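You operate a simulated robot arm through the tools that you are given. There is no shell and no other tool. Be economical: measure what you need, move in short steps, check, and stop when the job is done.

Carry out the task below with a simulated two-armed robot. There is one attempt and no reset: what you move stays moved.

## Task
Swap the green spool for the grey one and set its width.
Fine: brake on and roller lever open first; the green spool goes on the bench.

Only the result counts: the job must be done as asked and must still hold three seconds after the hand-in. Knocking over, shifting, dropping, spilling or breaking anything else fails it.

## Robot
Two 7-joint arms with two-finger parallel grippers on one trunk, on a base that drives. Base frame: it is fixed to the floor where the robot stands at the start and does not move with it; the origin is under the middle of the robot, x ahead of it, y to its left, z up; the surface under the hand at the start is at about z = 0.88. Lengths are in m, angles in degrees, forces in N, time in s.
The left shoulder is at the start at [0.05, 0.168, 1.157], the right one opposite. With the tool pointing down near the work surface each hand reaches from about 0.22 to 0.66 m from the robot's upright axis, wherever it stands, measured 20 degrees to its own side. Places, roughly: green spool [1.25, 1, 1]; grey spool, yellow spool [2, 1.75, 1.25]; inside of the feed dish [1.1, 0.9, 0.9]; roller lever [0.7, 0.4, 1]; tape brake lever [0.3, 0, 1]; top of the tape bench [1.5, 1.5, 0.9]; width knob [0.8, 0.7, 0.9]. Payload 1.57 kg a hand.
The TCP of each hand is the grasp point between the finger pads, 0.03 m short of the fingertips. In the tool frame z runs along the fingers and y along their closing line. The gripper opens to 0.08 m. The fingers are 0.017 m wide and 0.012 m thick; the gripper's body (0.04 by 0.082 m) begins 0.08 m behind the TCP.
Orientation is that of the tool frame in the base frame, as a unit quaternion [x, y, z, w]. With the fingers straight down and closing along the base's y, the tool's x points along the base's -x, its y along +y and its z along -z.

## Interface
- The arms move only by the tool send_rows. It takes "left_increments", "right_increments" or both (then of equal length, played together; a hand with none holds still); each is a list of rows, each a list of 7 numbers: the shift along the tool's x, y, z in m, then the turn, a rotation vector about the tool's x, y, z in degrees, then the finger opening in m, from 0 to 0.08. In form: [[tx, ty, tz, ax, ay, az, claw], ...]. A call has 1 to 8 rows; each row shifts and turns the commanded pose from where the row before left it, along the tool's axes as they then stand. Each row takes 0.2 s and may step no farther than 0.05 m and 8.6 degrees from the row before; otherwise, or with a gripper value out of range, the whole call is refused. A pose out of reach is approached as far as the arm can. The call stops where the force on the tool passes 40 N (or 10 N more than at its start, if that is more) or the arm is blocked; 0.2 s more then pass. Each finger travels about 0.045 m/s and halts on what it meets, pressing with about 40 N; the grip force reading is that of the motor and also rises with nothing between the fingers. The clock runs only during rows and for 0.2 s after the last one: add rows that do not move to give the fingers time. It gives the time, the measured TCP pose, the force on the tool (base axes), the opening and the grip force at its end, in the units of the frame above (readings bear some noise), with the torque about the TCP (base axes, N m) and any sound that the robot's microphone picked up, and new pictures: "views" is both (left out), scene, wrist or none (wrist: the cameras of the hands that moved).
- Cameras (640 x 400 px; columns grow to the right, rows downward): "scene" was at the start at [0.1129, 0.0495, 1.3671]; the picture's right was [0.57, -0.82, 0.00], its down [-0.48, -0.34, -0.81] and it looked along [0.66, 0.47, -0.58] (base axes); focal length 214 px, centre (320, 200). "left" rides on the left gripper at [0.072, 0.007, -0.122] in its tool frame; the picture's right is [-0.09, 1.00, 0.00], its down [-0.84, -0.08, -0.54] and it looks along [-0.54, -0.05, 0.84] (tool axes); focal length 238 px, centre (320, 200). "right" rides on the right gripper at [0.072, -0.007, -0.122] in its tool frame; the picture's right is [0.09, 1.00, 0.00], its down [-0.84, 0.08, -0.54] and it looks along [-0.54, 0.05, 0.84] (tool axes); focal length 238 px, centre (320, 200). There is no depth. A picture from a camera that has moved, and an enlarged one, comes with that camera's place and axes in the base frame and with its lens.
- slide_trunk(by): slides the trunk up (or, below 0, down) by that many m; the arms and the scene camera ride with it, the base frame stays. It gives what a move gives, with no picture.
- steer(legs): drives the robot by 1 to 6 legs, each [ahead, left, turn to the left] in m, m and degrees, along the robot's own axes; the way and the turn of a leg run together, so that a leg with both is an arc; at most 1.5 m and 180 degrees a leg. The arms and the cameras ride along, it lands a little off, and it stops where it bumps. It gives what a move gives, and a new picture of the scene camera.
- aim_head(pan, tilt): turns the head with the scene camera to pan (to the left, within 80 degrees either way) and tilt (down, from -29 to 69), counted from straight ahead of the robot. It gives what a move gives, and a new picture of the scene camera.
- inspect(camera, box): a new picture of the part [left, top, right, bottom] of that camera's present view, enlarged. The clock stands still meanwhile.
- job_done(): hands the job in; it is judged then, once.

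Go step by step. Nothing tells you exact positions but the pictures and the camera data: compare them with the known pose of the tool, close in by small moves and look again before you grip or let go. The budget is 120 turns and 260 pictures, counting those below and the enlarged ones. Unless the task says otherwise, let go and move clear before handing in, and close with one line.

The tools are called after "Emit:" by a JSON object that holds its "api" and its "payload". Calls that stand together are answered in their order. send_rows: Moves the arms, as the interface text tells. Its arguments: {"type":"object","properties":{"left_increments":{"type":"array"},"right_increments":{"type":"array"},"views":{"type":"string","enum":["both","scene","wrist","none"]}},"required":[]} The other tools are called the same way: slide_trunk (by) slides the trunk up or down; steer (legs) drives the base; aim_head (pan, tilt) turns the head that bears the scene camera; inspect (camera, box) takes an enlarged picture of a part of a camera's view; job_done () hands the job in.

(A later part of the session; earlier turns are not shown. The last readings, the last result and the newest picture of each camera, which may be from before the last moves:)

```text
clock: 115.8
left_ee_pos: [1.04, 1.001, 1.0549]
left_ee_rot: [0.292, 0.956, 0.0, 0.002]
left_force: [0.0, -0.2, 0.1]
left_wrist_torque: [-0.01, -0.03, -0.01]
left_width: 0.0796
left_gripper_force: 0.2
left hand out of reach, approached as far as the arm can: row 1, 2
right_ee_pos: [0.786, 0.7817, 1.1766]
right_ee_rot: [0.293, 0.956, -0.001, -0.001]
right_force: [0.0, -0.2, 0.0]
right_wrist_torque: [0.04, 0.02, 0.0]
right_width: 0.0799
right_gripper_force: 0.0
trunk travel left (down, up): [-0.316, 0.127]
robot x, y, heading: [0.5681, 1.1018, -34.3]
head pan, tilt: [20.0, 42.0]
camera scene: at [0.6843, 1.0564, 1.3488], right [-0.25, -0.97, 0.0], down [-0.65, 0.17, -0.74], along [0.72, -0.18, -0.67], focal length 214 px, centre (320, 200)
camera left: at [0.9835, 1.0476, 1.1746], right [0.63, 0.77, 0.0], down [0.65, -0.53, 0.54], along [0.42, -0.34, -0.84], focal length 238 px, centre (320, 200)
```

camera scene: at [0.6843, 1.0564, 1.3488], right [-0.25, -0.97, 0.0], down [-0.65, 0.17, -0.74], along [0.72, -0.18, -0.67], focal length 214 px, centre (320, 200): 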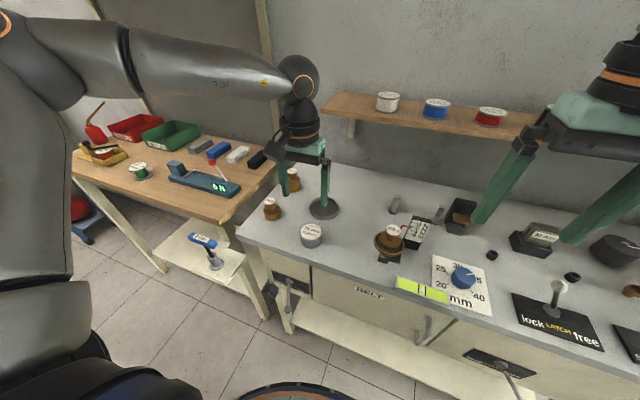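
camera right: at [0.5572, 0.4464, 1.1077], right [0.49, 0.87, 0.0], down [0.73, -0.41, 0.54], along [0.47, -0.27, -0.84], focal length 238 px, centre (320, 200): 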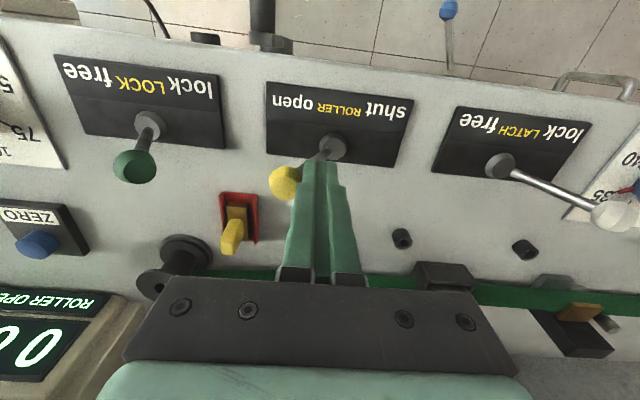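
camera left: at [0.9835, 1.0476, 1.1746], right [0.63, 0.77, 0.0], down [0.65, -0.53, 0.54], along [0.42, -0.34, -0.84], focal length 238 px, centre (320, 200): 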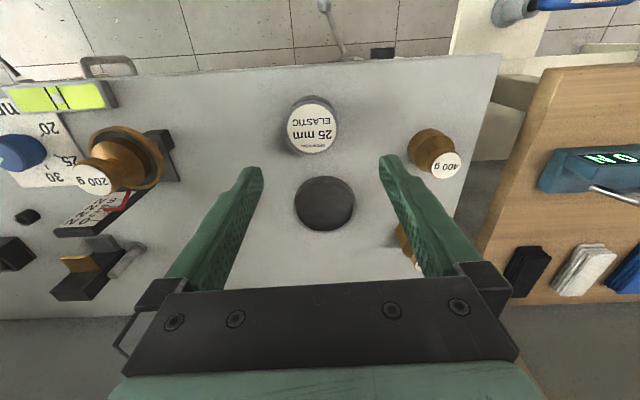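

Spool axis ≈ (1.036, 0.994), dish ≈ (1.137, 0.932). I align and descend to check height.

Emit:
{"api": "send_rows", "payload": {"left_increments": [[-0.001, -0.008, 0.03, 0, 0, 0, 0.08], [0, 0, 0.03, 0, 0, 0, 0.08], [0, 0, 0.03, 0, 0, 0, 0.08]]}}

Emit:
{"api": "inspect", "payload": {"camera": "scene", "box": [250, 180, 370, 280]}}

```text
clock: 116.6
left_ee_pos: [1.0358, 0.9947, 0.9639]
left_ee_rot: [0.292, 0.957, 0.0, 0.001]
left_force: [0.0, 0.5, 1.4]
left_wrist_torque: [0.02, 0.02, 0.0]
left_width: 0.0799
left_gripper_force: 0.1
right_ee_pos: [0.786, 0.7826, 1.1763]
right_ee_rot: [0.291, 0.957, 0.0, 0.0]
right_force: [0.2, -0.7, -0.3]
right_wrist_torque: [0.02, -0.01, 0.01]
right_width: 0.0801
right_gripper_force: 0.2
trunk travel left (down, up): [-0.316, 0.127]
robot x, y, heading: [0.5703, 1.0986, -34.5]
head pan, tilt: [20.0, 42.0]
camera scene: at [0.6844, 1.0565, 1.3488], right [-0.25, -0.97, 0.0], down [-0.65, 0.17, -0.74], along [0.72, -0.18, -0.67], focal length 214 px, centre (320, 200)
camera left: at [0.9802, 1.0405, 1.0839], right [0.63, 0.77, 0.0], down [0.65, -0.53, 0.54], along [0.42, -0.34, -0.84], focal length 238 px, centre (320, 200)
```

scene: 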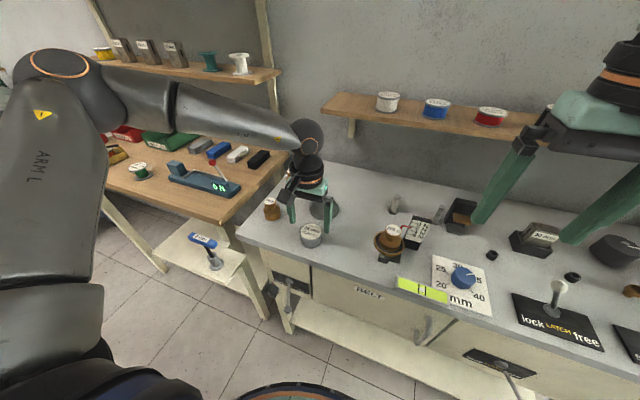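
left: 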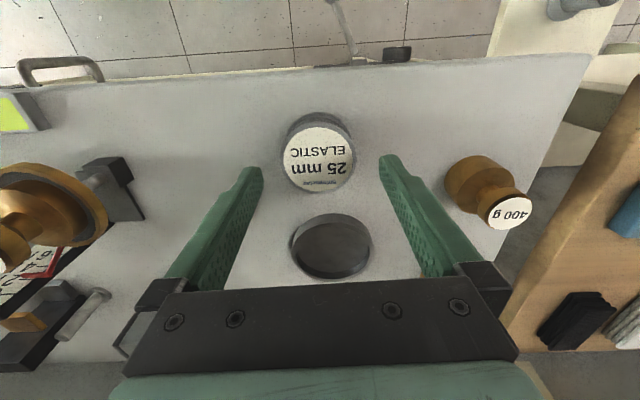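

```text
4.00 times, centred on (310, 230) of scene
camera zoom: at [0.6844, 1.0565, 1.3488], right [-0.25, -0.97, 0.0], down [-0.65, 0.17, -0.74], along [0.72, -0.18, -0.67], focal length 858 px, centre (360, 80)
```

zoom: 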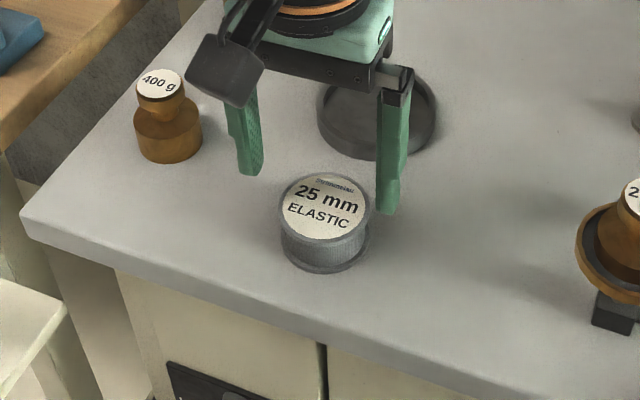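

Aligned. I lower to grip the top 14 mm and close.

Emit:
{"api": "send_rows", "payload": {"left_increments": [[0, 0, 0.02, 0, 0, 0, 0.08], [0, 0, 0.017, 0, 0, 0, 0.08], [0, 0, 0, 0, 0, 0, 0.045], [0, 0, 0, 0, 0, 0, 0.045], [0, 0, 0, 0, 0, 0, 0.045], [0, 0, 0, 0, 0, 0, 0.045]]}}

Emit:
{"api": "inspect", "payload": {"camera": "scene", "box": [250, 180, 370, 280]}}

```text
clock: 118.0
left_ee_pos: [1.0363, 0.9947, 0.9277]
left_ee_rot: [0.293, 0.956, 0.0, 0.001]
left_force: [-0.2, -0.3, 0.3]
left_wrist_torque: [-0.04, -0.02, -0.02]
left_width: 0.059
left_gripper_force: 38.6
right_ee_pos: [0.785, 0.7831, 1.1775]
right_ee_rot: [0.291, 0.957, -0.001, 0.0]
right_force: [0.0, 0.0, 0.3]
right_wrist_torque: [-0.01, 0.03, 0.0]
right_width: 0.0801
right_gripper_force: 0.1
trunk travel left (down, up): [-0.316, 0.127]
robot x, y, heading: [0.5679, 1.0985, -34.4]
head pan, tilt: [20.0, 42.0]
camera scene: at [0.6842, 1.0565, 1.3488], right [-0.25, -0.97, 0.0], down [-0.65, 0.17, -0.74], along [0.72, -0.18, -0.67], focal length 214 px, centre (320, 200)
camera left: at [0.9805, 1.0407, 1.0475], right [0.63, 0.77, 0.0], down [0.65, -0.53, 0.54], along [0.42, -0.34, -0.84], focal length 238 px, centre (320, 200)
```

scene: 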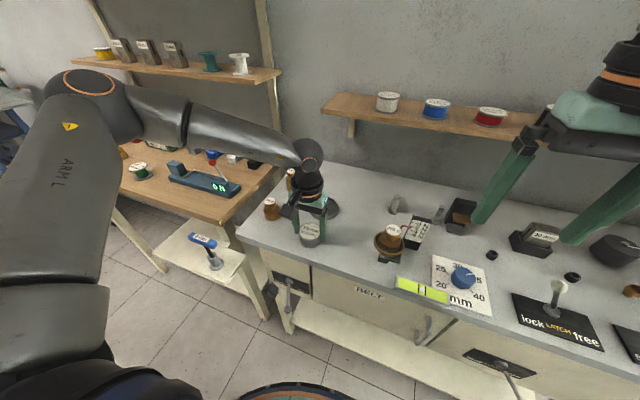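
left: 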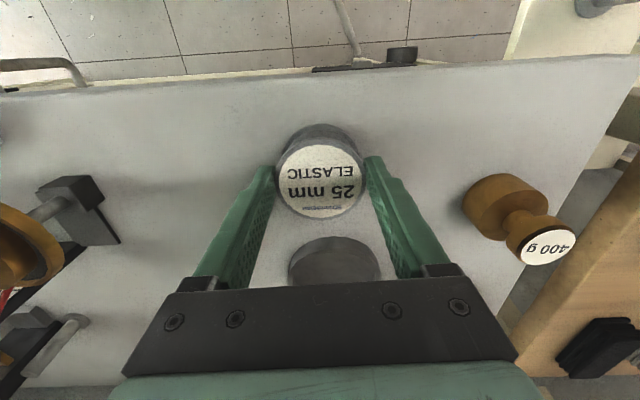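

```text
4.00 times, centred on (310, 230) of scene
camera zoom: at [0.6842, 1.0565, 1.3488], right [-0.25, -0.97, 0.0], down [-0.65, 0.17, -0.74], along [0.72, -0.18, -0.67], focal length 858 px, centre (360, 80)
```

zoom: 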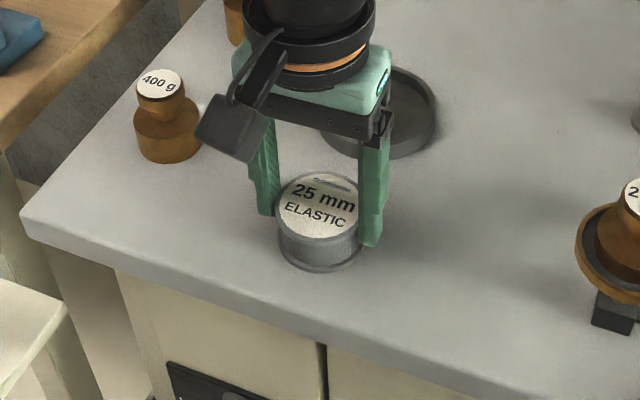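

Gripped. I lift and move over the dish.

Emit:
{"api": "send_rows", "payload": {"left_increments": [[0, 0, -0.02, 0, 0, 0, 0.045], [0, 0, -0.04, 0, 0, 0, 0.045], [-0.0395, 0.002, 0, 0, 0, 0, 0.045], [-0.0395, 0.002, 0, 0, 0, 0, 0.045], [-0.0395, 0.002, 0, 0, 0, 0, 0.045]]}}

Emit:
{"api": "inspect", "payload": {"camera": "scene", "box": [265, 140, 385, 240]}}

```text
clock: 119.2
left_ee_pos: [1.1202, 0.9839, 0.9952]
left_ee_rot: [0.292, 0.956, -0.001, 0.001]
left_force: [0.4, 0.6, -1.8]
left_wrist_torque: [-0.02, 0.01, -0.01]
left_width: 0.0589
left_gripper_force: 39.6
left hand out of reach, approached as far as the arm can: row 4, 5
right_ee_pos: [0.7867, 0.7835, 1.1764]
right_ee_rot: [0.291, 0.957, -0.001, 0.0]
right_force: [0.4, -0.2, -0.3]
right_wrist_torque: [-0.01, -0.01, -0.01]
right_width: 0.0798
right_gripper_force: 0.0
trunk travel left (down, up): [-0.316, 0.127]
robot x, y, heading: [0.5662, 1.0991, -34.4]
head pan, tilt: [20.0, 42.0]
camera scene: at [0.6846, 1.0565, 1.3487], right [-0.25, -0.97, 0.0], down [-0.65, 0.17, -0.74], along [0.72, -0.18, -0.67], focal length 214 px, centre (320, 200)
camera left: at [1.0646, 1.0312, 1.1153], right [0.63, 0.77, 0.0], down [0.65, -0.53, 0.54], along [0.42, -0.35, -0.84], focal length 238 px, centre (320, 200)
```

scene: 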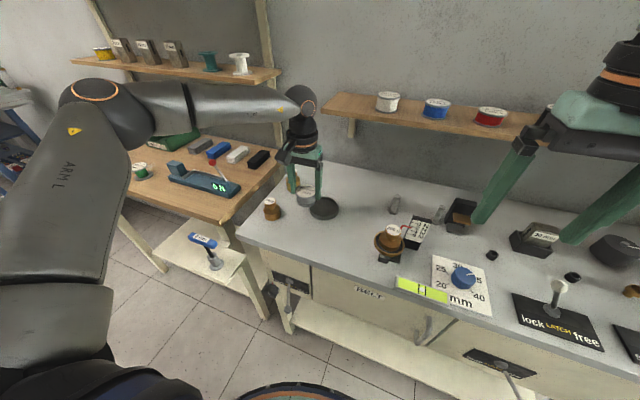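
left: 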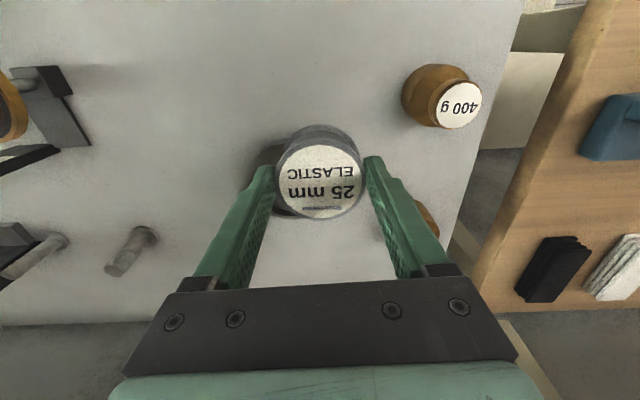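

```text
4.00 times, centred on (325, 190) of scene
camera zoom: at [0.6846, 1.0565, 1.3487], right [-0.25, -0.97, 0.0], down [-0.65, 0.17, -0.74], along [0.72, -0.18, -0.67], focal length 858 px, centre (300, 240)
```

zoom: 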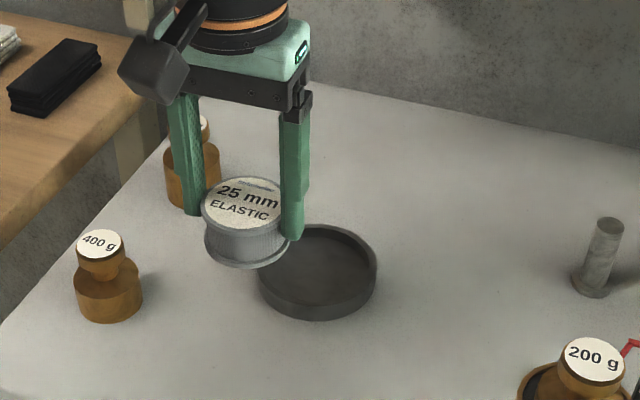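

Just out of reach. I pull the hand back and right a little, raise it, and drive closer.

Emit:
{"api": "send_rows", "payload": {"left_increments": [[0.025, -0.03, -0.02, 0, 0, 0, 0.045], [0.03, 0, -0.02, 0, 0, 0, 0.045]], "views": "none"}}

Emit:
{"api": "steer", "payload": {"legs": [[0.09, 0, 0]]}}

Emit:
{"api": "inspect", "payload": {"camera": "left", "box": [0, 0, 640, 400]}}

```text
clock: 119.8
left_ee_pos: [1.0578, 0.9913, 1.0361]
left_ee_rot: [0.292, 0.956, 0.0, 0.001]
left_force: [-0.8, 0.8, -1.4]
left_wrist_torque: [0.0, -0.02, 0.03]
left_width: 0.059
left_gripper_force: 39.8
right_ee_pos: [0.7855, 0.7836, 1.1771]
right_ee_rot: [0.291, 0.957, -0.001, 0.001]
right_force: [-0.2, 0.3, 0.6]
right_wrist_torque: [-0.04, -0.02, 0.0]
right_width: 0.0802
right_gripper_force: 0.1
trunk travel left (down, up): [-0.316, 0.127]
robot x, y, heading: [0.5697, 1.1024, -34.6]
head pan, tilt: [20.0, 42.0]
```

```text
clock: 120.9
left_ee_pos: [1.1323, 0.9397, 1.0343]
left_ee_rot: [0.294, 0.956, 0.0, 0.001]
left_force: [0.9, -0.7, -1.2]
left_wrist_torque: [0.01, 0.01, 0.01]
left_width: 0.0589
left_gripper_force: 40.5
right_ee_pos: [0.8605, 0.7311, 1.1751]
right_ee_rot: [0.292, 0.956, -0.001, -0.001]
right_force: [0.1, 0.9, 0.4]
right_wrist_torque: [0.0, 0.03, 0.0]
right_width: 0.0799
right_gripper_force: 0.0
trunk travel left (down, up): [-0.316, 0.127]
robot x, y, heading: [0.6424, 1.0493, -34.5]
head pan, tilt: [20.0, 42.0]
camera scene: at [0.7584, 1.0057, 1.3486], right [-0.25, -0.97, 0.0], down [-0.65, 0.17, -0.74], along [0.72, -0.18, -0.67], focal length 214 px, centre (320, 200)
```

scene: 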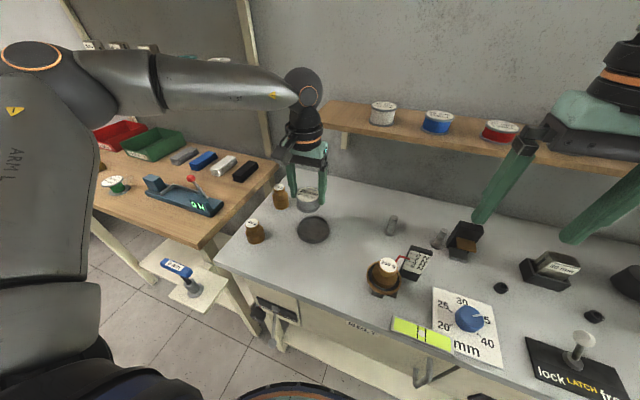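

```text
1.00 times, centred on (320, 200) of left (not enlarged: the box is as wide or as high as the picture)
camera zoom: at [1.0763, 0.9866, 1.1553], right [0.63, 0.77, 0.0], down [0.65, -0.53, 0.54], along [0.42, -0.34, -0.84], focal length 238 px, centre (320, 200)
```

zoom: 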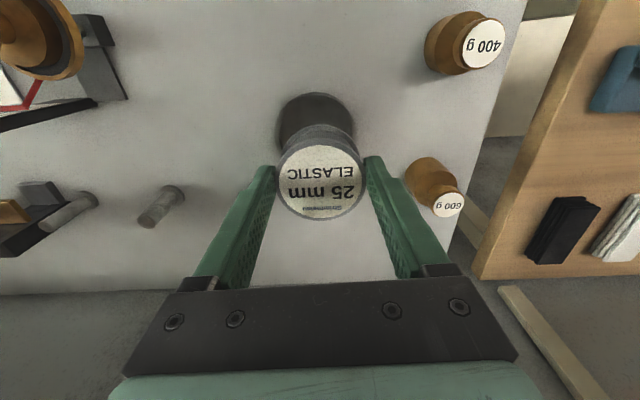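

The spool is nearly above the dish. I correct by 8 mm and lower partway.

Emit:
{"api": "send_rows", "payload": {"left_increments": [[-0.0075, -0.004, 0.02, 0, 0, 0, 0.045], [0, 0, 0.03, 0, 0, 0, 0.045], [0, 0, 0.02, 0, 0, 0, 0.045]]}}

Emit:
{"api": "inspect", "payload": {"camera": "scene", "box": [265, 180, 365, 260]}}

Emit:
{"api": "inspect", "payload": {"camera": "left", "box": [230, 60, 410, 220]}}

```text
clock: 121.7
left_ee_pos: [1.1355, 0.9326, 0.9646]
left_ee_rot: [0.293, 0.956, 0.0, 0.001]
left_force: [-0.1, 0.2, -1.8]
left_wrist_torque: [0.01, 0.04, 0.02]
left_width: 0.059
left_gripper_force: 39.9
right_ee_pos: [0.8594, 0.7322, 1.1754]
right_ee_rot: [0.292, 0.956, -0.001, 0.0]
right_force: [0.1, -0.8, -0.3]
right_wrist_torque: [0.02, -0.01, 0.01]
right_width: 0.0802
right_gripper_force: 0.0
trunk travel left (down, up): [-0.316, 0.127]
robot x, y, heading: [0.6406, 1.0511, -34.5]
head pan, tilt: [20.0, 42.0]
camera scene: at [0.7579, 1.0061, 1.3487], right [-0.25, -0.97, 0.0], down [-0.65, 0.17, -0.74], along [0.72, -0.18, -0.67], focal length 214 px, centre (320, 200)
camera left: at [1.0793, 0.9799, 1.085], right [0.63, 0.77, 0.0], down [0.65, -0.53, 0.54], along [0.42, -0.34, -0.84], focal length 238 px, centre (320, 200)
```

scene: 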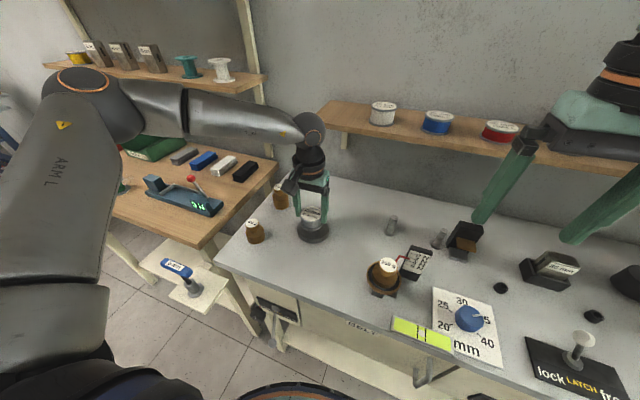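
left: 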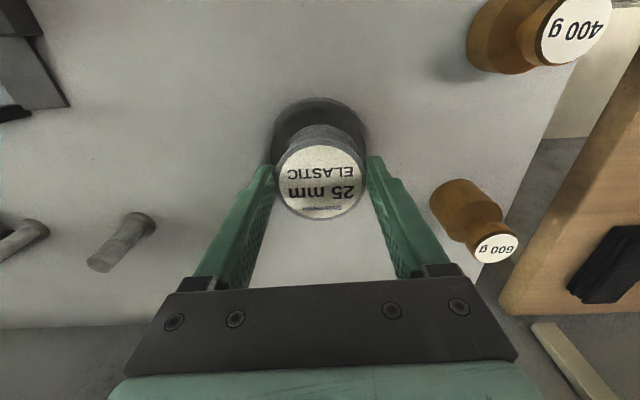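

```text
5.00 times, centred on (315, 220) of scene
camera zoom: at [0.7579, 1.0061, 1.3487], right [-0.25, -0.97, 0.0], down [-0.65, 0.17, -0.74], along [0.72, -0.18, -0.67], focal length 1072 px, centre (345, 100)
```

zoom: 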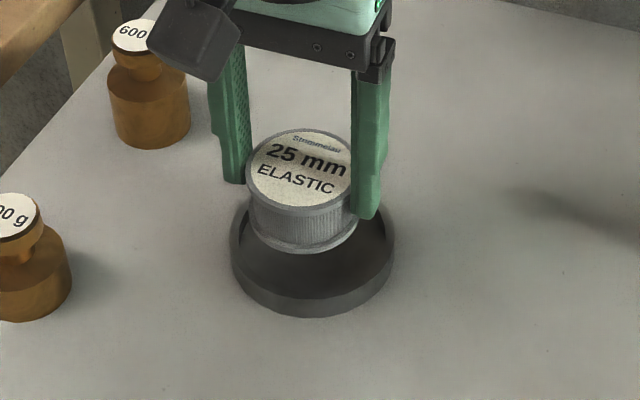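

```text
2.50 times, centred on (320, 140) of left
camera zoom: at [1.0793, 0.9799, 1.085], right [0.63, 0.77, 0.0], down [0.65, -0.53, 0.54], along [0.42, -0.34, -0.84], focal length 596 px, centre (320, 350)
```

zoom: 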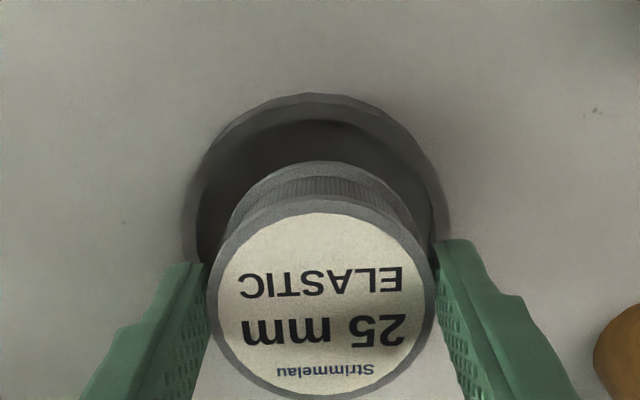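

Centring is within about 5 mm. I nudge forward and descend in small steps watching the force.

Emit:
{"api": "send_rows", "payload": {"left_increments": [[-0.0055, -0.001, 0.008, 0, 0, 0, 0.045], [0, 0, 0.008, 0, 0, 0, 0.045]], "views": "none"}}

Emit:
{"api": "send_rows", "payload": {"left_increments": [[0, 0, 0.004, 0, 0, 0, 0.045]], "views": "wrist"}}

Emit:
{"api": "inspect", "payload": {"camera": "scene", "box": [265, 180, 365, 260]}}

```text
clock: 122.3
left_ee_pos: [1.1412, 0.9291, 0.9495]
left_ee_rot: [0.292, 0.956, -0.001, 0.002]
left_force: [-0.7, -0.4, -1.3]
left_wrist_torque: [-0.01, -0.01, 0.0]
left_width: 0.0588
left_gripper_force: 40.5
right_ee_pos: [0.8602, 0.7326, 1.1767]
right_ee_rot: [0.291, 0.957, -0.001, 0.0]
right_force: [0.0, 0.3, -0.1]
right_wrist_torque: [0.01, 0.02, 0.01]
right_width: 0.0803
right_gripper_force: 0.2
trunk travel left (down, up): [-0.316, 0.127]
robot x, y, heading: [0.6427, 1.0524, -34.2]
head pan, tilt: [20.0, 42.0]
```

```text
clock: 122.7
left_ee_pos: [1.1391, 0.9295, 0.9458]
left_ee_rot: [0.293, 0.956, -0.001, 0.001]
left_force: [-0.4, -0.2, -1.7]
left_wrist_torque: [-0.02, 0.01, 0.0]
left_width: 0.0589
left_gripper_force: 39.7
right_ee_pos: [0.859, 0.732, 1.1764]
right_ee_rot: [0.292, 0.957, -0.001, -0.001]
right_force: [0.0, -0.6, 0.4]
right_wrist_torque: [0.0, 0.0, 0.01]
right_width: 0.0802
right_gripper_force: 0.0
trunk travel left (down, up): [-0.316, 0.127]
robot x, y, heading: [0.6414, 1.0536, -34.7]
head pan, tilt: [20.0, 42.0]
camera left: at [1.0833, 0.9774, 1.0656], right [0.63, 0.77, 0.0], down [0.65, -0.53, 0.55], along [0.42, -0.35, -0.84], focal length 238 px, centre (320, 200)
```

left: 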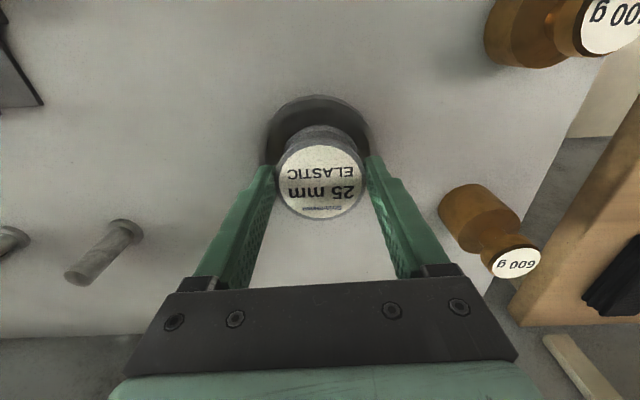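

```text
5.00 times, centred on (315, 220) of scene
camera zoom: at [0.7576, 1.0062, 1.3488], right [-0.25, -0.97, 0.0], down [-0.65, 0.17, -0.74], along [0.72, -0.18, -0.67], focal length 1072 px, centre (345, 100)
```

zoom: 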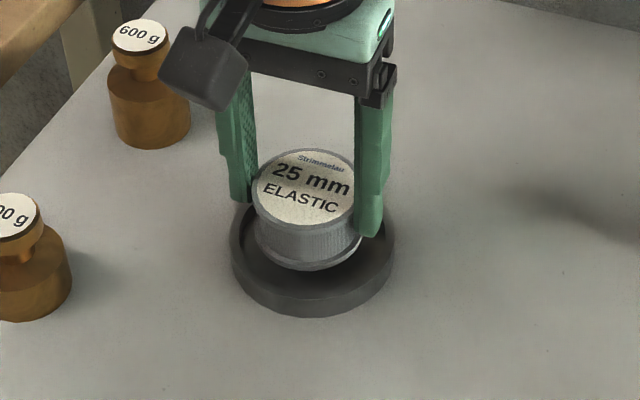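

Nicely inside the rim. I continue down in 3–4 mm steps.

Emit:
{"api": "send_rows", "payload": {"left_increments": [[0, 0, 0.004, 0, 0, 0, 0.045]], "views": "none"}}

Emit:
{"api": "send_rows", "payload": {"left_increments": [[0, 0, 0.003, 0, 0, 0, 0.045]], "views": "none"}}

Emit:
{"api": "send_rows", "payload": {"left_increments": [[0, 0, 0.003, 0, 0, 0, 0.045]], "views": "none"}}

```text
clock: 123.1
left_ee_pos: [1.1391, 0.9321, 0.9419]
left_ee_rot: [0.293, 0.956, -0.001, 0.002]
left_force: [0.4, 0.7, -0.6]
left_wrist_torque: [0.0, -0.03, -0.01]
left_width: 0.0589
left_gripper_force: 40.6
right_ee_pos: [0.8599, 0.7322, 1.1766]
right_ee_rot: [0.292, 0.957, -0.001, 0.0]
right_force: [0.3, -0.1, -0.4]
right_wrist_torque: [-0.03, 0.01, 0.01]
right_width: 0.08
right_gripper_force: 0.1
trunk travel left (down, up): [-0.316, 0.127]
robot x, y, heading: [0.6417, 1.0498, -34.5]
head pan, tilt: [20.0, 42.0]
```

```text
clock: 123.5
left_ee_pos: [1.1383, 0.9324, 0.9399]
left_ee_rot: [0.293, 0.956, -0.002, 0.001]
left_force: [0.4, -0.3, -1.8]
left_wrist_torque: [0.01, -0.01, -0.01]
left_width: 0.0591
left_gripper_force: 40.2
left hand out of reach, approached as far as the arm can: row 1
right_ee_pos: [0.8602, 0.7333, 1.1762]
right_ee_rot: [0.292, 0.957, -0.001, 0.0]
right_force: [1.0, -0.1, 0.2]
right_wrist_torque: [0.01, 0.01, -0.01]
right_width: 0.0799
right_gripper_force: 0.1
trunk travel left (down, up): [-0.316, 0.127]
robot x, y, heading: [0.6386, 1.0485, -34.4]
head pan, tilt: [20.0, 42.0]
```

```text
clock: 123.9
left_ee_pos: [1.1392, 0.9342, 0.9376]
left_ee_rot: [0.293, 0.956, 0.0, 0.002]
left_force: [0.5, 0.4, -1.6]
left_wrist_torque: [0.02, 0.04, 0.04]
left_width: 0.059
left_gripper_force: 39.3
right_ee_pos: [0.8583, 0.7325, 1.1765]
right_ee_rot: [0.292, 0.957, -0.001, 0.0]
right_force: [0.3, 0.4, 0.8]
right_wrist_torque: [0.02, -0.02, 0.01]
right_width: 0.0799
right_gripper_force: 0.0
trunk travel left (down, up): [-0.316, 0.127]
robot x, y, heading: [0.6429, 1.0465, -34.3]
head pan, tilt: [20.0, 42.0]
```

Reach is running out downward, so I finish the descent with the trunk.

Emit:
{"api": "slide_trunk", "payload": {"by": -0.003}}

Emit:
{"api": "slide_trunk", "payload": {"by": -0.002}}

Emit:
{"api": "inspect", "payload": {"camera": "scene", "box": [265, 180, 365, 260]}}

```text
clock: 124.4
left_ee_pos: [1.1397, 0.9331, 0.9344]
left_ee_rot: [0.293, 0.956, -0.001, 0.001]
left_force: [0.4, -0.3, -1.1]
left_wrist_torque: [-0.02, 0.02, 0.01]
left_width: 0.059
left_gripper_force: 40.3
right_ee_pos: [0.8592, 0.7331, 1.1734]
right_ee_rot: [0.293, 0.956, -0.001, -0.001]
right_force: [-1.3, 0.0, 0.2]
right_wrist_torque: [0.02, 0.02, 0.02]
right_width: 0.08
right_gripper_force: 0.0
trunk travel left (down, up): [-0.313, 0.13]
robot x, y, heading: [0.6427, 1.0551, -34.3]
head pan, tilt: [20.0, 42.0]
```

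```text
clock: 125.0
left_ee_pos: [1.1388, 0.933, 0.9333]
left_ee_rot: [0.293, 0.956, -0.002, 0.002]
left_force: [-0.2, 1.5, 6.0]
left_wrist_torque: [0.21, 0.13, -0.01]
left_width: 0.0588
left_gripper_force: 40.0
right_ee_pos: [0.859, 0.7329, 1.1721]
right_ee_rot: [0.291, 0.957, -0.001, 0.001]
right_force: [-0.4, 0.0, -0.8]
right_wrist_torque: [-0.01, -0.03, 0.0]
right_width: 0.0798
right_gripper_force: 0.0
trunk travel left (down, up): [-0.311, 0.132]
robot x, y, heading: [0.6417, 1.0495, -34.6]
head pan, tilt: [20.0, 42.0]
```

```text
5.00 times, centred on (315, 220) of scene
camera zoom: at [0.7571, 1.0065, 1.3439], right [-0.25, -0.97, 0.0], down [-0.65, 0.17, -0.74], along [0.72, -0.19, -0.67], focal length 1072 px, centre (345, 100)
```

zoom: 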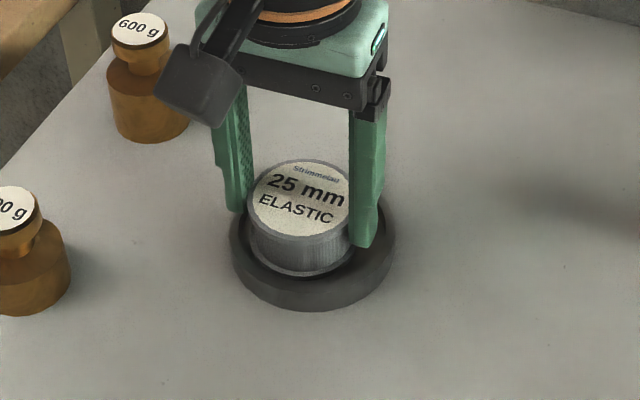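

It has reached the dish floor. I open and rise.

Emit:
{"api": "send_rows", "payload": {"left_increments": [[0, 0, 0, 0, 0, 0, 0.08], [0, 0, 0, 0, 0, 0, 0.08], [0, 0, 0, 0, 0, 0, 0.08], [0, 0, -0.03, 0, 0, 0, 0.08], [0, 0, -0.045, 0, 0, 0, 0.08], [0, 0, -0.045, 0, 0, 0, 0.08]]}}

Emit:
{"api": "inspect", "payload": {"camera": "scene", "box": [265, 180, 365, 260]}}

```text
clock: 126.3
left_ee_pos: [1.1391, 0.9347, 1.0517]
left_ee_rot: [0.294, 0.956, 0.0, 0.002]
left_force: [0.3, -0.3, 0.3]
left_wrist_torque: [0.0, 0.02, 0.06]
left_width: 0.08
left_gripper_force: 0.0
right_ee_pos: [0.8605, 0.7326, 1.1712]
right_ee_rot: [0.291, 0.957, -0.001, 0.0]
right_force: [-0.5, 0.0, -0.1]
right_wrist_torque: [-0.01, 0.0, -0.03]
right_width: 0.0798
right_gripper_force: 0.1
trunk travel left (down, up): [-0.311, 0.132]
robot x, y, heading: [0.6399, 1.0507, -34.6]
head pan, tilt: [20.0, 42.0]
camera scene: at [0.7572, 1.0063, 1.3438], right [-0.25, -0.97, 0.0], down [-0.65, 0.17, -0.74], along [0.72, -0.19, -0.67], focal length 214 px, centre (320, 200)
camera left: at [1.0827, 0.9815, 1.1723], right [0.63, 0.77, 0.0], down [0.65, -0.53, 0.55], along [0.42, -0.35, -0.84], focal length 238 px, centre (320, 200)
```

scene: 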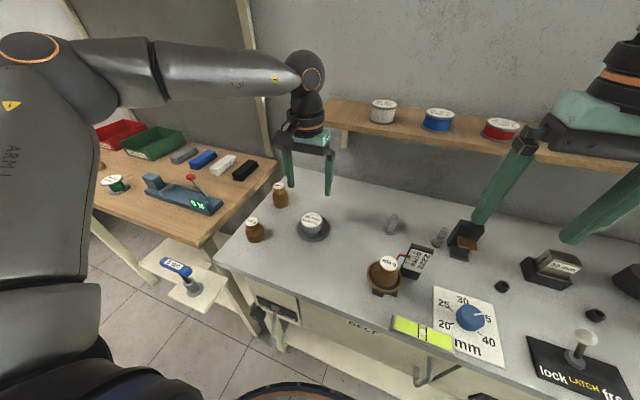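
left: 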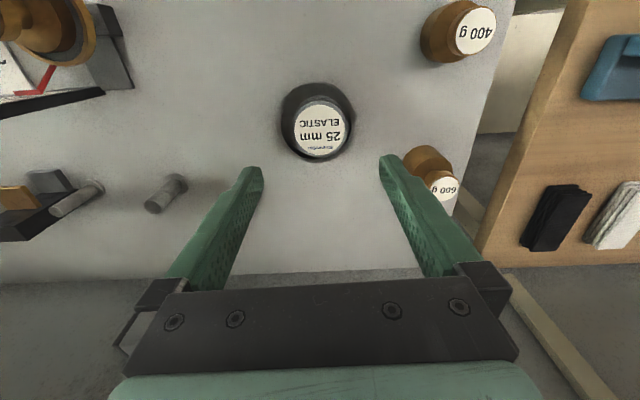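

```text
5.00 times, centred on (315, 220) of scene
camera zoom: at [0.7572, 1.0063, 1.3438], right [-0.25, -0.97, 0.0], down [-0.65, 0.17, -0.74], along [0.72, -0.19, -0.67], focal length 1072 px, centre (345, 100)
```

zoom: 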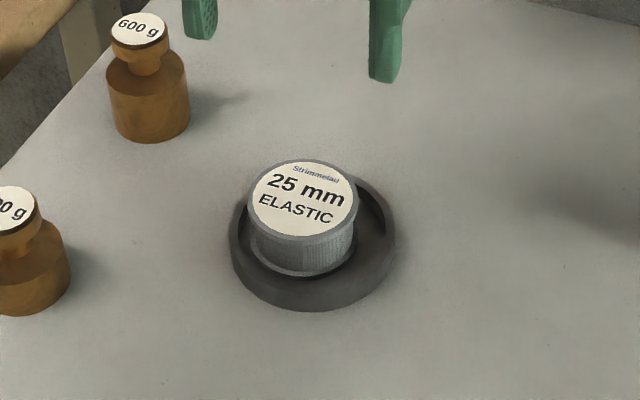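

The grey spool sits in the dish. Now the width knob: I look closely at its dial with both cameras.

Emit:
{"api": "inspect", "payload": {"camera": "scene", "box": [420, 280, 510, 360]}}

Emit:
{"api": "inspect", "payload": {"camera": "right", "box": [0, 0, 640, 400]}}

```text
5.00 times, centred on (465, 320) of scene
camera zoom: at [0.7572, 1.0063, 1.3438], right [-0.25, -0.97, 0.0], down [-0.65, 0.17, -0.74], along [0.72, -0.19, -0.67], focal length 1072 px, centre (-405, -400)
```

zoom: 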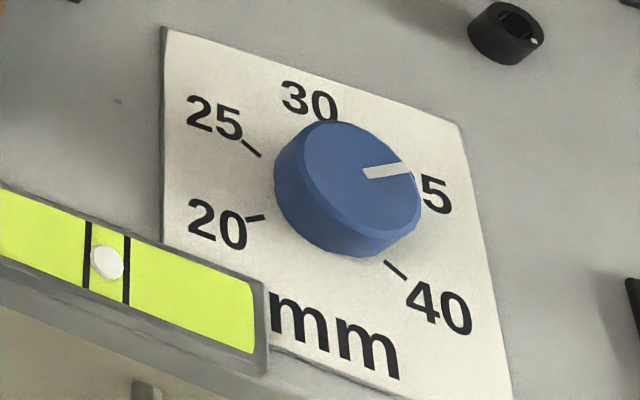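

```text
1.00 times, centred on (320, 200) of right (not enlarged: the box is as wide or as high as the picture)
camera zoom: at [0.7962, 0.7672, 1.2937], right [0.48, 0.88, 0.0], down [0.74, -0.4, 0.54], along [0.48, -0.26, -0.84], focal length 238 px, centre (320, 200)
```

zoom: 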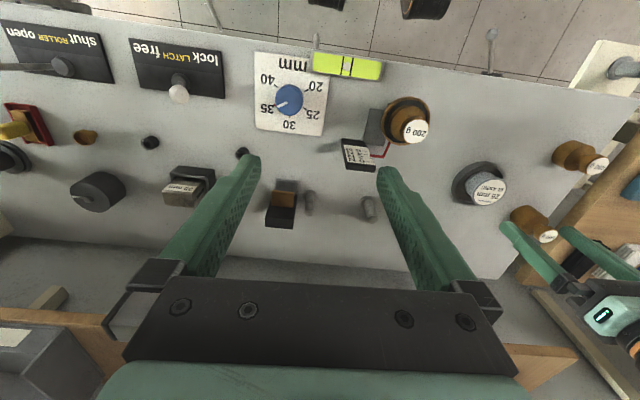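

Emit:
{"api": "inspect", "payload": {"camera": "right", "box": [240, 40, 340, 140]}}

Emit:
{"api": "send_rows", "payload": {"left_increments": [[0.02, 0, -0.045, 0, 0, 0, 0.08], [0.04, 0, -0.03, 0, 0, 0, 0.08], [0.049, 0, 0, 0, 0, 0, 0.08], [0.049, 0, 0, 0, 0, 0, 0.08], [0.049, 0, 0, 0, 0, 0, 0.08]], "views": "none"}}

```text
4.00 times, centred on (290, 90) of right
camera zoom: at [0.7962, 0.7672, 1.2937], right [0.48, 0.88, 0.0], down [0.74, -0.4, 0.54], along [0.48, -0.26, -0.84], focal length 953 px, centre (440, 640)
```

zoom: 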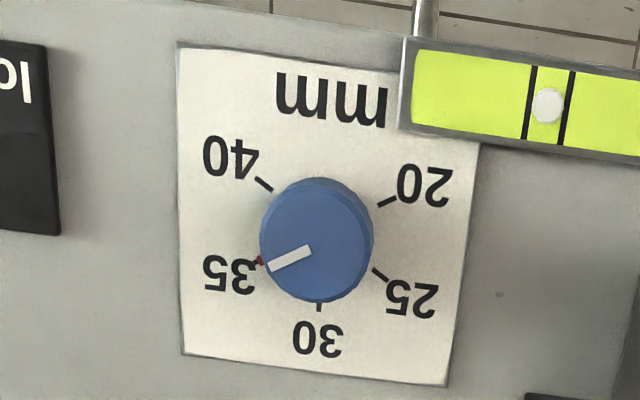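

```text
clock: 127.5
left_ee_pos: [0.9664, 1.0504, 1.1256]
left_ee_rot: [0.293, 0.956, -0.002, 0.002]
left_force: [0.4, 0.0, -0.1]
left_wrist_torque: [0.02, -0.02, 0.0]
left_width: 0.0799
left_gripper_force: 0.0
right_ee_pos: [0.859, 0.7336, 1.1722]
right_ee_rot: [0.291, 0.957, -0.001, 0.001]
right_force: [-0.3, -0.1, 0.2]
right_wrist_torque: [0.02, 0.0, 0.0]
right_width: 0.0799
right_gripper_force: 0.0
trunk travel left (down, up): [-0.311, 0.132]
robot x, y, heading: [0.6394, 1.0488, -34.4]
head pan, tilt: [20.0, 42.0]
```

The dial ticks are about 60° apart (20 at 86°, 25 at 24°, 30 at −37°, 35 at −96°), with the knob centre at about (0.8365, 0.6915). It must turn about 120° counter-clockwise. I bring the right hand over it, pre-turned 60° clockwise.

Emit:
{"api": "send_rows", "payload": {"right_increments": [[-0.005, -0.047, 0, 0, 0, 0, 0.062], [0, 0, 0, 0, 0, 7.5, 0.062], [0, 0, 0, 0, 0, 7.5, 0.062], [0, 0, 0.02, 0, 0, 7.5, 0.062], [0, 0, 0.02, 0, 0, 7.5, 0.062], [0, 0, 0.02, 0, 0, 7.5, 0.062], [0, 0, 0.02, 0, 0, 7.5, 0.062], [0, 0, 0.02, 0, 0, 7.5, 0.062]], "views": "none"}}

Emit:
{"api": "send_rows", "payload": {"right_increments": [[0, 0, 0.02, 0, 0, 7.5, 0.062], [0, 0, 0.02, 0, 0, 0, 0.062]]}}

Emit:
{"api": "aim_head", "payload": {"pan": -15, "tilt": 50}}

```text
clock: 129.3
left_ee_pos: [0.9673, 1.0493, 1.126]
left_ee_rot: [0.293, 0.956, 0.0, 0.002]
left_force: [-0.3, 0.2, 0.5]
left_wrist_torque: [-0.02, -0.03, 0.0]
left_width: 0.0801
left_gripper_force: 0.2
right_ee_pos: [0.8368, 0.6904, 1.0722]
right_ee_rot: [0.686, 0.727, -0.001, 0.001]
right_force: [-0.5, 0.0, -0.1]
right_wrist_torque: [-0.01, -0.01, 0.01]
right_width: 0.0619
right_gripper_force: 0.1
trunk travel left (down, up): [-0.311, 0.132]
robot x, y, heading: [0.643, 1.051, -34.5]
head pan, tilt: [20.0, 42.0]
```

```text
clock: 129.9
left_ee_pos: [0.9665, 1.0498, 1.1261]
left_ee_rot: [0.294, 0.956, -0.001, 0.002]
left_force: [0.4, -0.4, 0.9]
left_wrist_torque: [0.0, 0.01, 0.03]
left_width: 0.08
left_gripper_force: 0.0
right_ee_pos: [0.837, 0.6902, 1.0324]
right_ee_rot: [0.731, 0.682, -0.001, -0.001]
right_force: [-0.1, -0.1, -0.1]
right_wrist_torque: [0.0, 0.02, -0.02]
right_width: 0.0622
right_gripper_force: 0.0
trunk travel left (down, up): [-0.311, 0.132]
robot x, y, heading: [0.6435, 1.0517, -34.5]
head pan, tilt: [20.0, 42.0]
camera scene: at [0.7575, 1.0061, 1.3438], right [-0.25, -0.97, 0.0], down [-0.65, 0.17, -0.74], along [0.72, -0.18, -0.67], focal length 214 px, centre (320, 200)
camera right: at [0.8361, 0.7625, 1.1535], right [1.0, 0.02, 0.0], down [0.02, -0.84, 0.54], along [0.01, -0.54, -0.84], focal length 238 px, centre (320, 200)
```

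scene: 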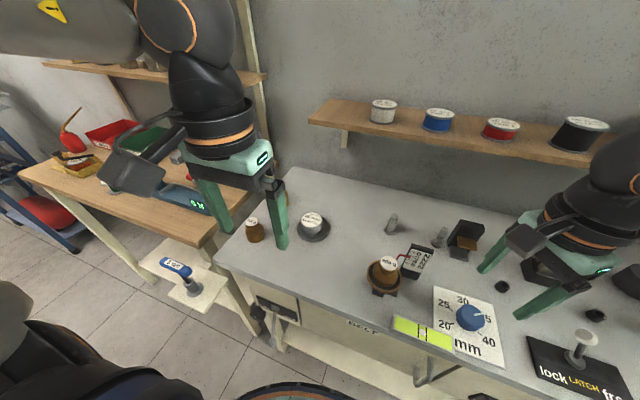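
right: 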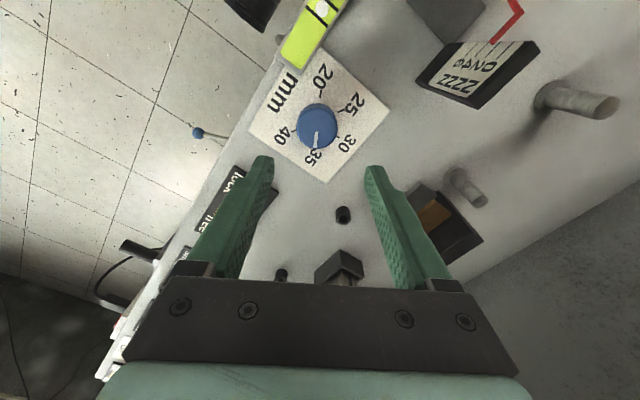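

```text
clock: 131.0
left_ee_pos: [0.9662, 1.0493, 1.1261]
left_ee_rot: [0.293, 0.956, -0.002, 0.002]
left_force: [0.2, 0.0, 0.4]
left_wrist_torque: [-0.04, -0.01, 0.02]
left_width: 0.08
left_gripper_force: 0.1
right_ee_pos: [0.8353, 0.6914, 1.0307]
right_ee_rot: [0.731, 0.683, 0.0, 0.0]
right_force: [-0.1, 0.2, 0.3]
right_wrist_torque: [-0.01, 0.0, 0.0]
right_width: 0.0619
right_gripper_force: 0.0
trunk travel left (down, up): [-0.311, 0.132]
robot x, y, heading: [0.6389, 1.051, -34.4]
head pan, tilt: [-15.0, 50.0]
camera scene: at [0.7267, 0.9686, 1.3326], right [-0.76, -0.65, 0.0], down [-0.5, 0.58, -0.64], along [0.42, -0.49, -0.77], focal length 214 px, centre (320, 200)
```

scene: 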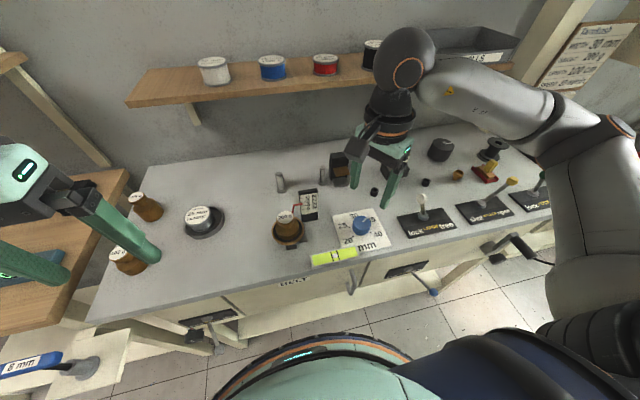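

The hand is centred over the knob within a couple of mm. I descend partway and check.

Emit:
{"api": "send_rows", "payload": {"right_increments": [[0, 0, 0.04, 0, 0, 0, 0.062], [0, 0, 0.04, 0, 0, 0, 0.062]]}}

Emit:
{"api": "inspect", "payload": {"camera": "right", "box": [230, 90, 410, 210]}}

Emit:
{"api": "inspect", "payload": {"camera": "scene", "box": [310, 150, 430, 260]}}

```text
clock: 131.6
left_ee_pos: [0.967, 1.0502, 1.1266]
left_ee_rot: [0.294, 0.956, -0.001, 0.002]
left_force: [-0.1, -0.3, -0.1]
left_wrist_torque: [0.0, -0.01, -0.02]
left_width: 0.08
left_gripper_force: 0.0
right_ee_pos: [0.8366, 0.6898, 0.9511]
right_ee_rot: [0.731, 0.683, 0.0, 0.0]
right_force: [-0.4, -0.8, 0.4]
right_wrist_torque: [-0.02, -0.02, -0.01]
right_width: 0.062
right_gripper_force: 0.1
trunk travel left (down, up): [-0.311, 0.132]
robot x, y, heading: [0.6426, 1.0502, -34.3]
head pan, tilt: [-15.0, 50.0]
camera scene: at [0.7266, 0.9684, 1.3326], right [-0.76, -0.65, 0.0], down [-0.5, 0.58, -0.64], along [0.42, -0.49, -0.77], focal length 214 px, centre (320, 200)
camera right: at [0.8355, 0.7622, 1.0728], right [1.0, 0.02, 0.0], down [0.02, -0.84, 0.54], along [0.01, -0.54, -0.84], focal length 238 px, centre (320, 200)
```

scene: 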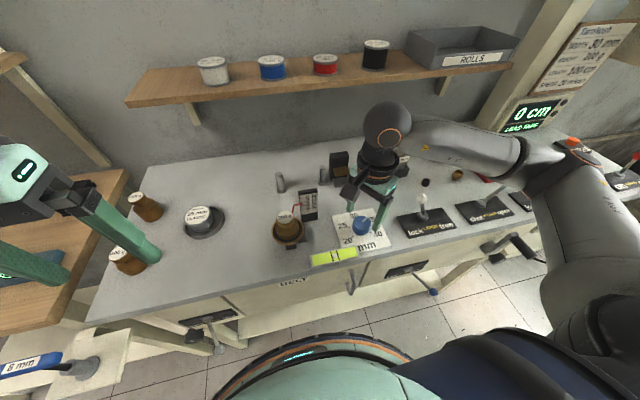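
right: 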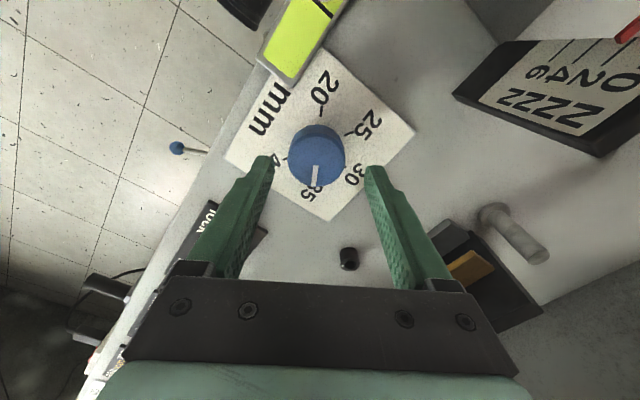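

```text
3.33 times, centred on (320, 150) of right
camera zoom: at [0.8355, 0.7622, 1.0728], right [1.0, 0.02, 0.0], down [0.02, -0.84, 0.54], along [0.01, -0.54, -0.84], focal length 794 px, centre (320, 367)
```

zoom: 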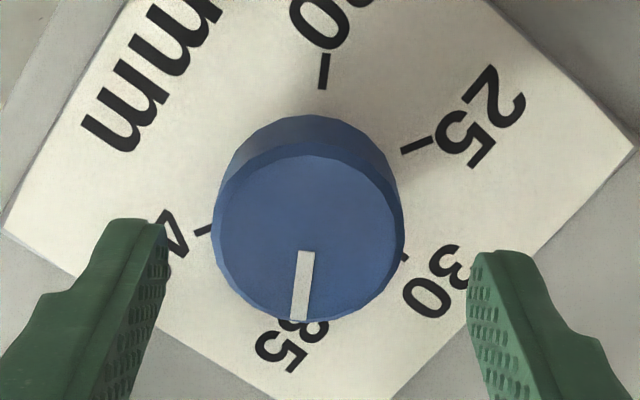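

```text
3.64 times, centred on (370, 205) of scene
camera zoom: at [0.7266, 0.9684, 1.3326], right [-0.76, -0.65, 0.0], down [-0.5, 0.58, -0.64], along [0.42, -0.49, -0.77], focal length 780 px, centre (138, 182)
```

zoom: 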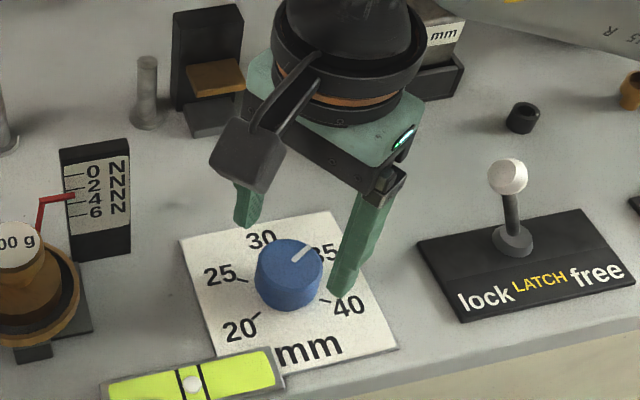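

The display now says LOAD TAPE. The knob is 2 mm off the finger centre; I correct, lower so the tips are just above the plate, and close.

Emit:
{"api": "send_rows", "payload": {"right_increments": [[0, -0.002, 0.02, 0, 0, 0, 0.062], [0, 0, 0.014, 0, 0, 0, 0.062], [0, 0, 0, 0, 0, 0, 0.03], [0, 0, 0, 0, 0, 0, 0.03], [0, 0, 0, 0, 0, 0, 0.03], [0, 0, 0, 0, 0, 0, 0.03]]}}

Emit:
{"api": "inspect", "payload": {"camera": "scene", "box": [310, 150, 430, 260]}}

```text
clock: 133.0
left_ee_pos: [0.9665, 1.05, 1.1265]
left_ee_rot: [0.294, 0.956, 0.0, 0.002]
left_force: [-0.2, 0.0, -0.2]
left_wrist_torque: [0.0, 0.01, 0.01]
left_width: 0.0801
left_gripper_force: 0.0
right_ee_pos: [0.8345, 0.6905, 0.9174]
right_ee_rot: [0.731, 0.683, -0.001, -0.001]
right_force: [-3.3, 0.8, -4.4]
right_wrist_torque: [-0.34, -0.52, 0.0]
right_width: 0.0416
right_gripper_force: 39.0
trunk travel left (down, up): [-0.311, 0.132]
robot x, y, heading: [0.6438, 1.0517, -34.5]
head pan, tilt: [-15.0, 50.0]
camera scene: at [0.7263, 0.9685, 1.3325], right [-0.76, -0.65, 0.0], down [-0.5, 0.58, -0.64], along [0.42, -0.49, -0.77], focal length 214 px, centre (320, 200)
camera right: at [0.8329, 0.7623, 1.0393], right [1.0, 0.02, 0.0], down [0.02, -0.84, 0.54], along [0.01, -0.54, -0.84], focal length 238 px, centre (320, 200)
```

scene: 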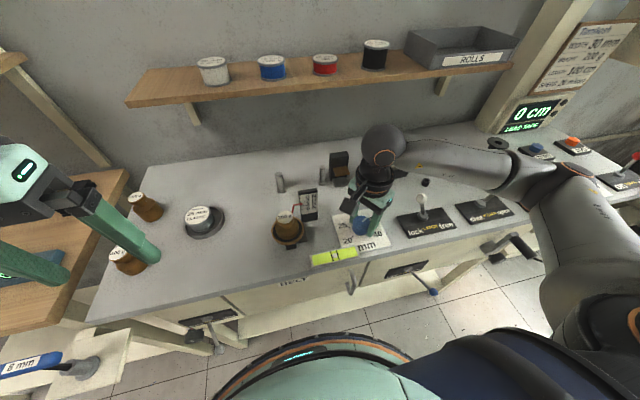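
right: 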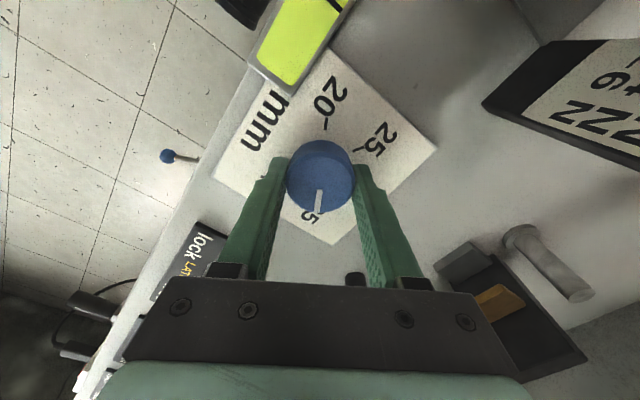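

```text
3.64 times, centred on (370, 205) of scene
camera zoom: at [0.7263, 0.9685, 1.3325], right [-0.76, -0.65, 0.0], down [-0.5, 0.58, -0.64], along [0.42, -0.49, -0.77], focal length 780 px, centre (138, 182)
```

zoom: 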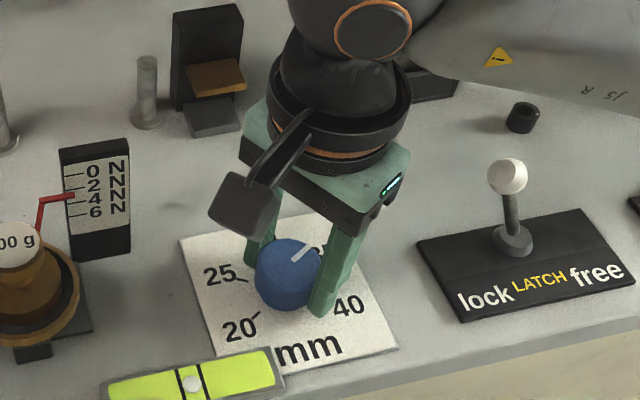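

Knob held. I start turning counter-clockwise and check that it follows.

Emit:
{"api": "send_rows", "payload": {"right_increments": [[0, 0, 0, 0, 0, -8, 0.03], [0, 0, 0, 0, 0, -8, 0.03], [0, 0, 0, 0, 0, -8, 0.03], [0, 0, 0, 0, 0, -8, 0.03]], "views": "wrist"}}

Emit:
{"api": "inspect", "payload": {"camera": "scene", "box": [310, 150, 430, 260]}}

```text
clock: 134.0
left_ee_pos: [0.9658, 1.0477, 1.1257]
left_ee_rot: [0.293, 0.956, -0.001, 0.001]
left_force: [-0.1, 1.0, 0.1]
left_wrist_torque: [0.01, 0.01, 0.03]
left_width: 0.0798
left_gripper_force: 0.0
right_ee_pos: [0.8353, 0.6906, 0.9176]
right_ee_rot: [0.513, 0.858, 0.0, 0.0]
right_force: [0.8, 2.7, -12.6]
right_wrist_torque: [-0.15, -0.94, 0.0]
right_width: 0.0412
right_gripper_force: 44.8
trunk travel left (down, up): [-0.311, 0.132]
robot x, y, heading: [0.6394, 1.0505, -34.6]
head pan, tilt: [-15.0, 50.0]
camera right: at [0.7959, 0.7504, 1.0394], right [0.83, 0.55, 0.0], down [0.46, -0.7, 0.54], along [0.3, -0.45, -0.84], focal length 238 px, centre (320, 200)
```

right: 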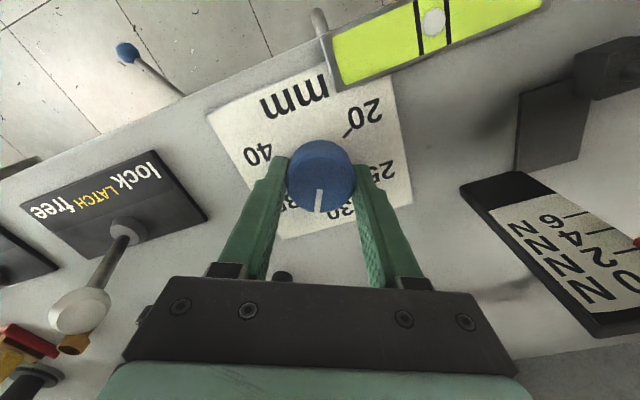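

```text
3.64 times, centred on (370, 205) of scene
camera zoom: at [0.727, 0.9681, 1.3324], right [-0.76, -0.65, 0.0], down [-0.5, 0.58, -0.64], along [0.42, -0.49, -0.77], focal length 780 px, centre (138, 182)
```

zoom: 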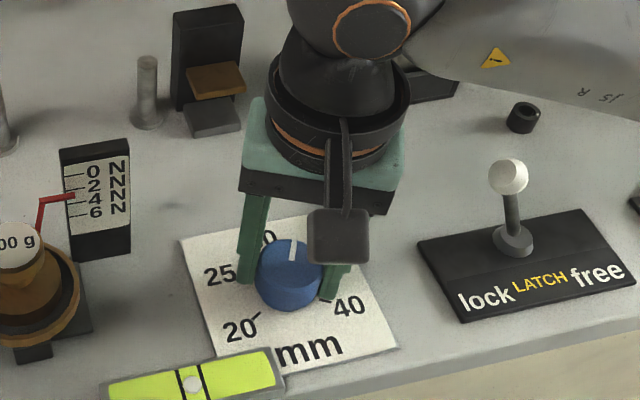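

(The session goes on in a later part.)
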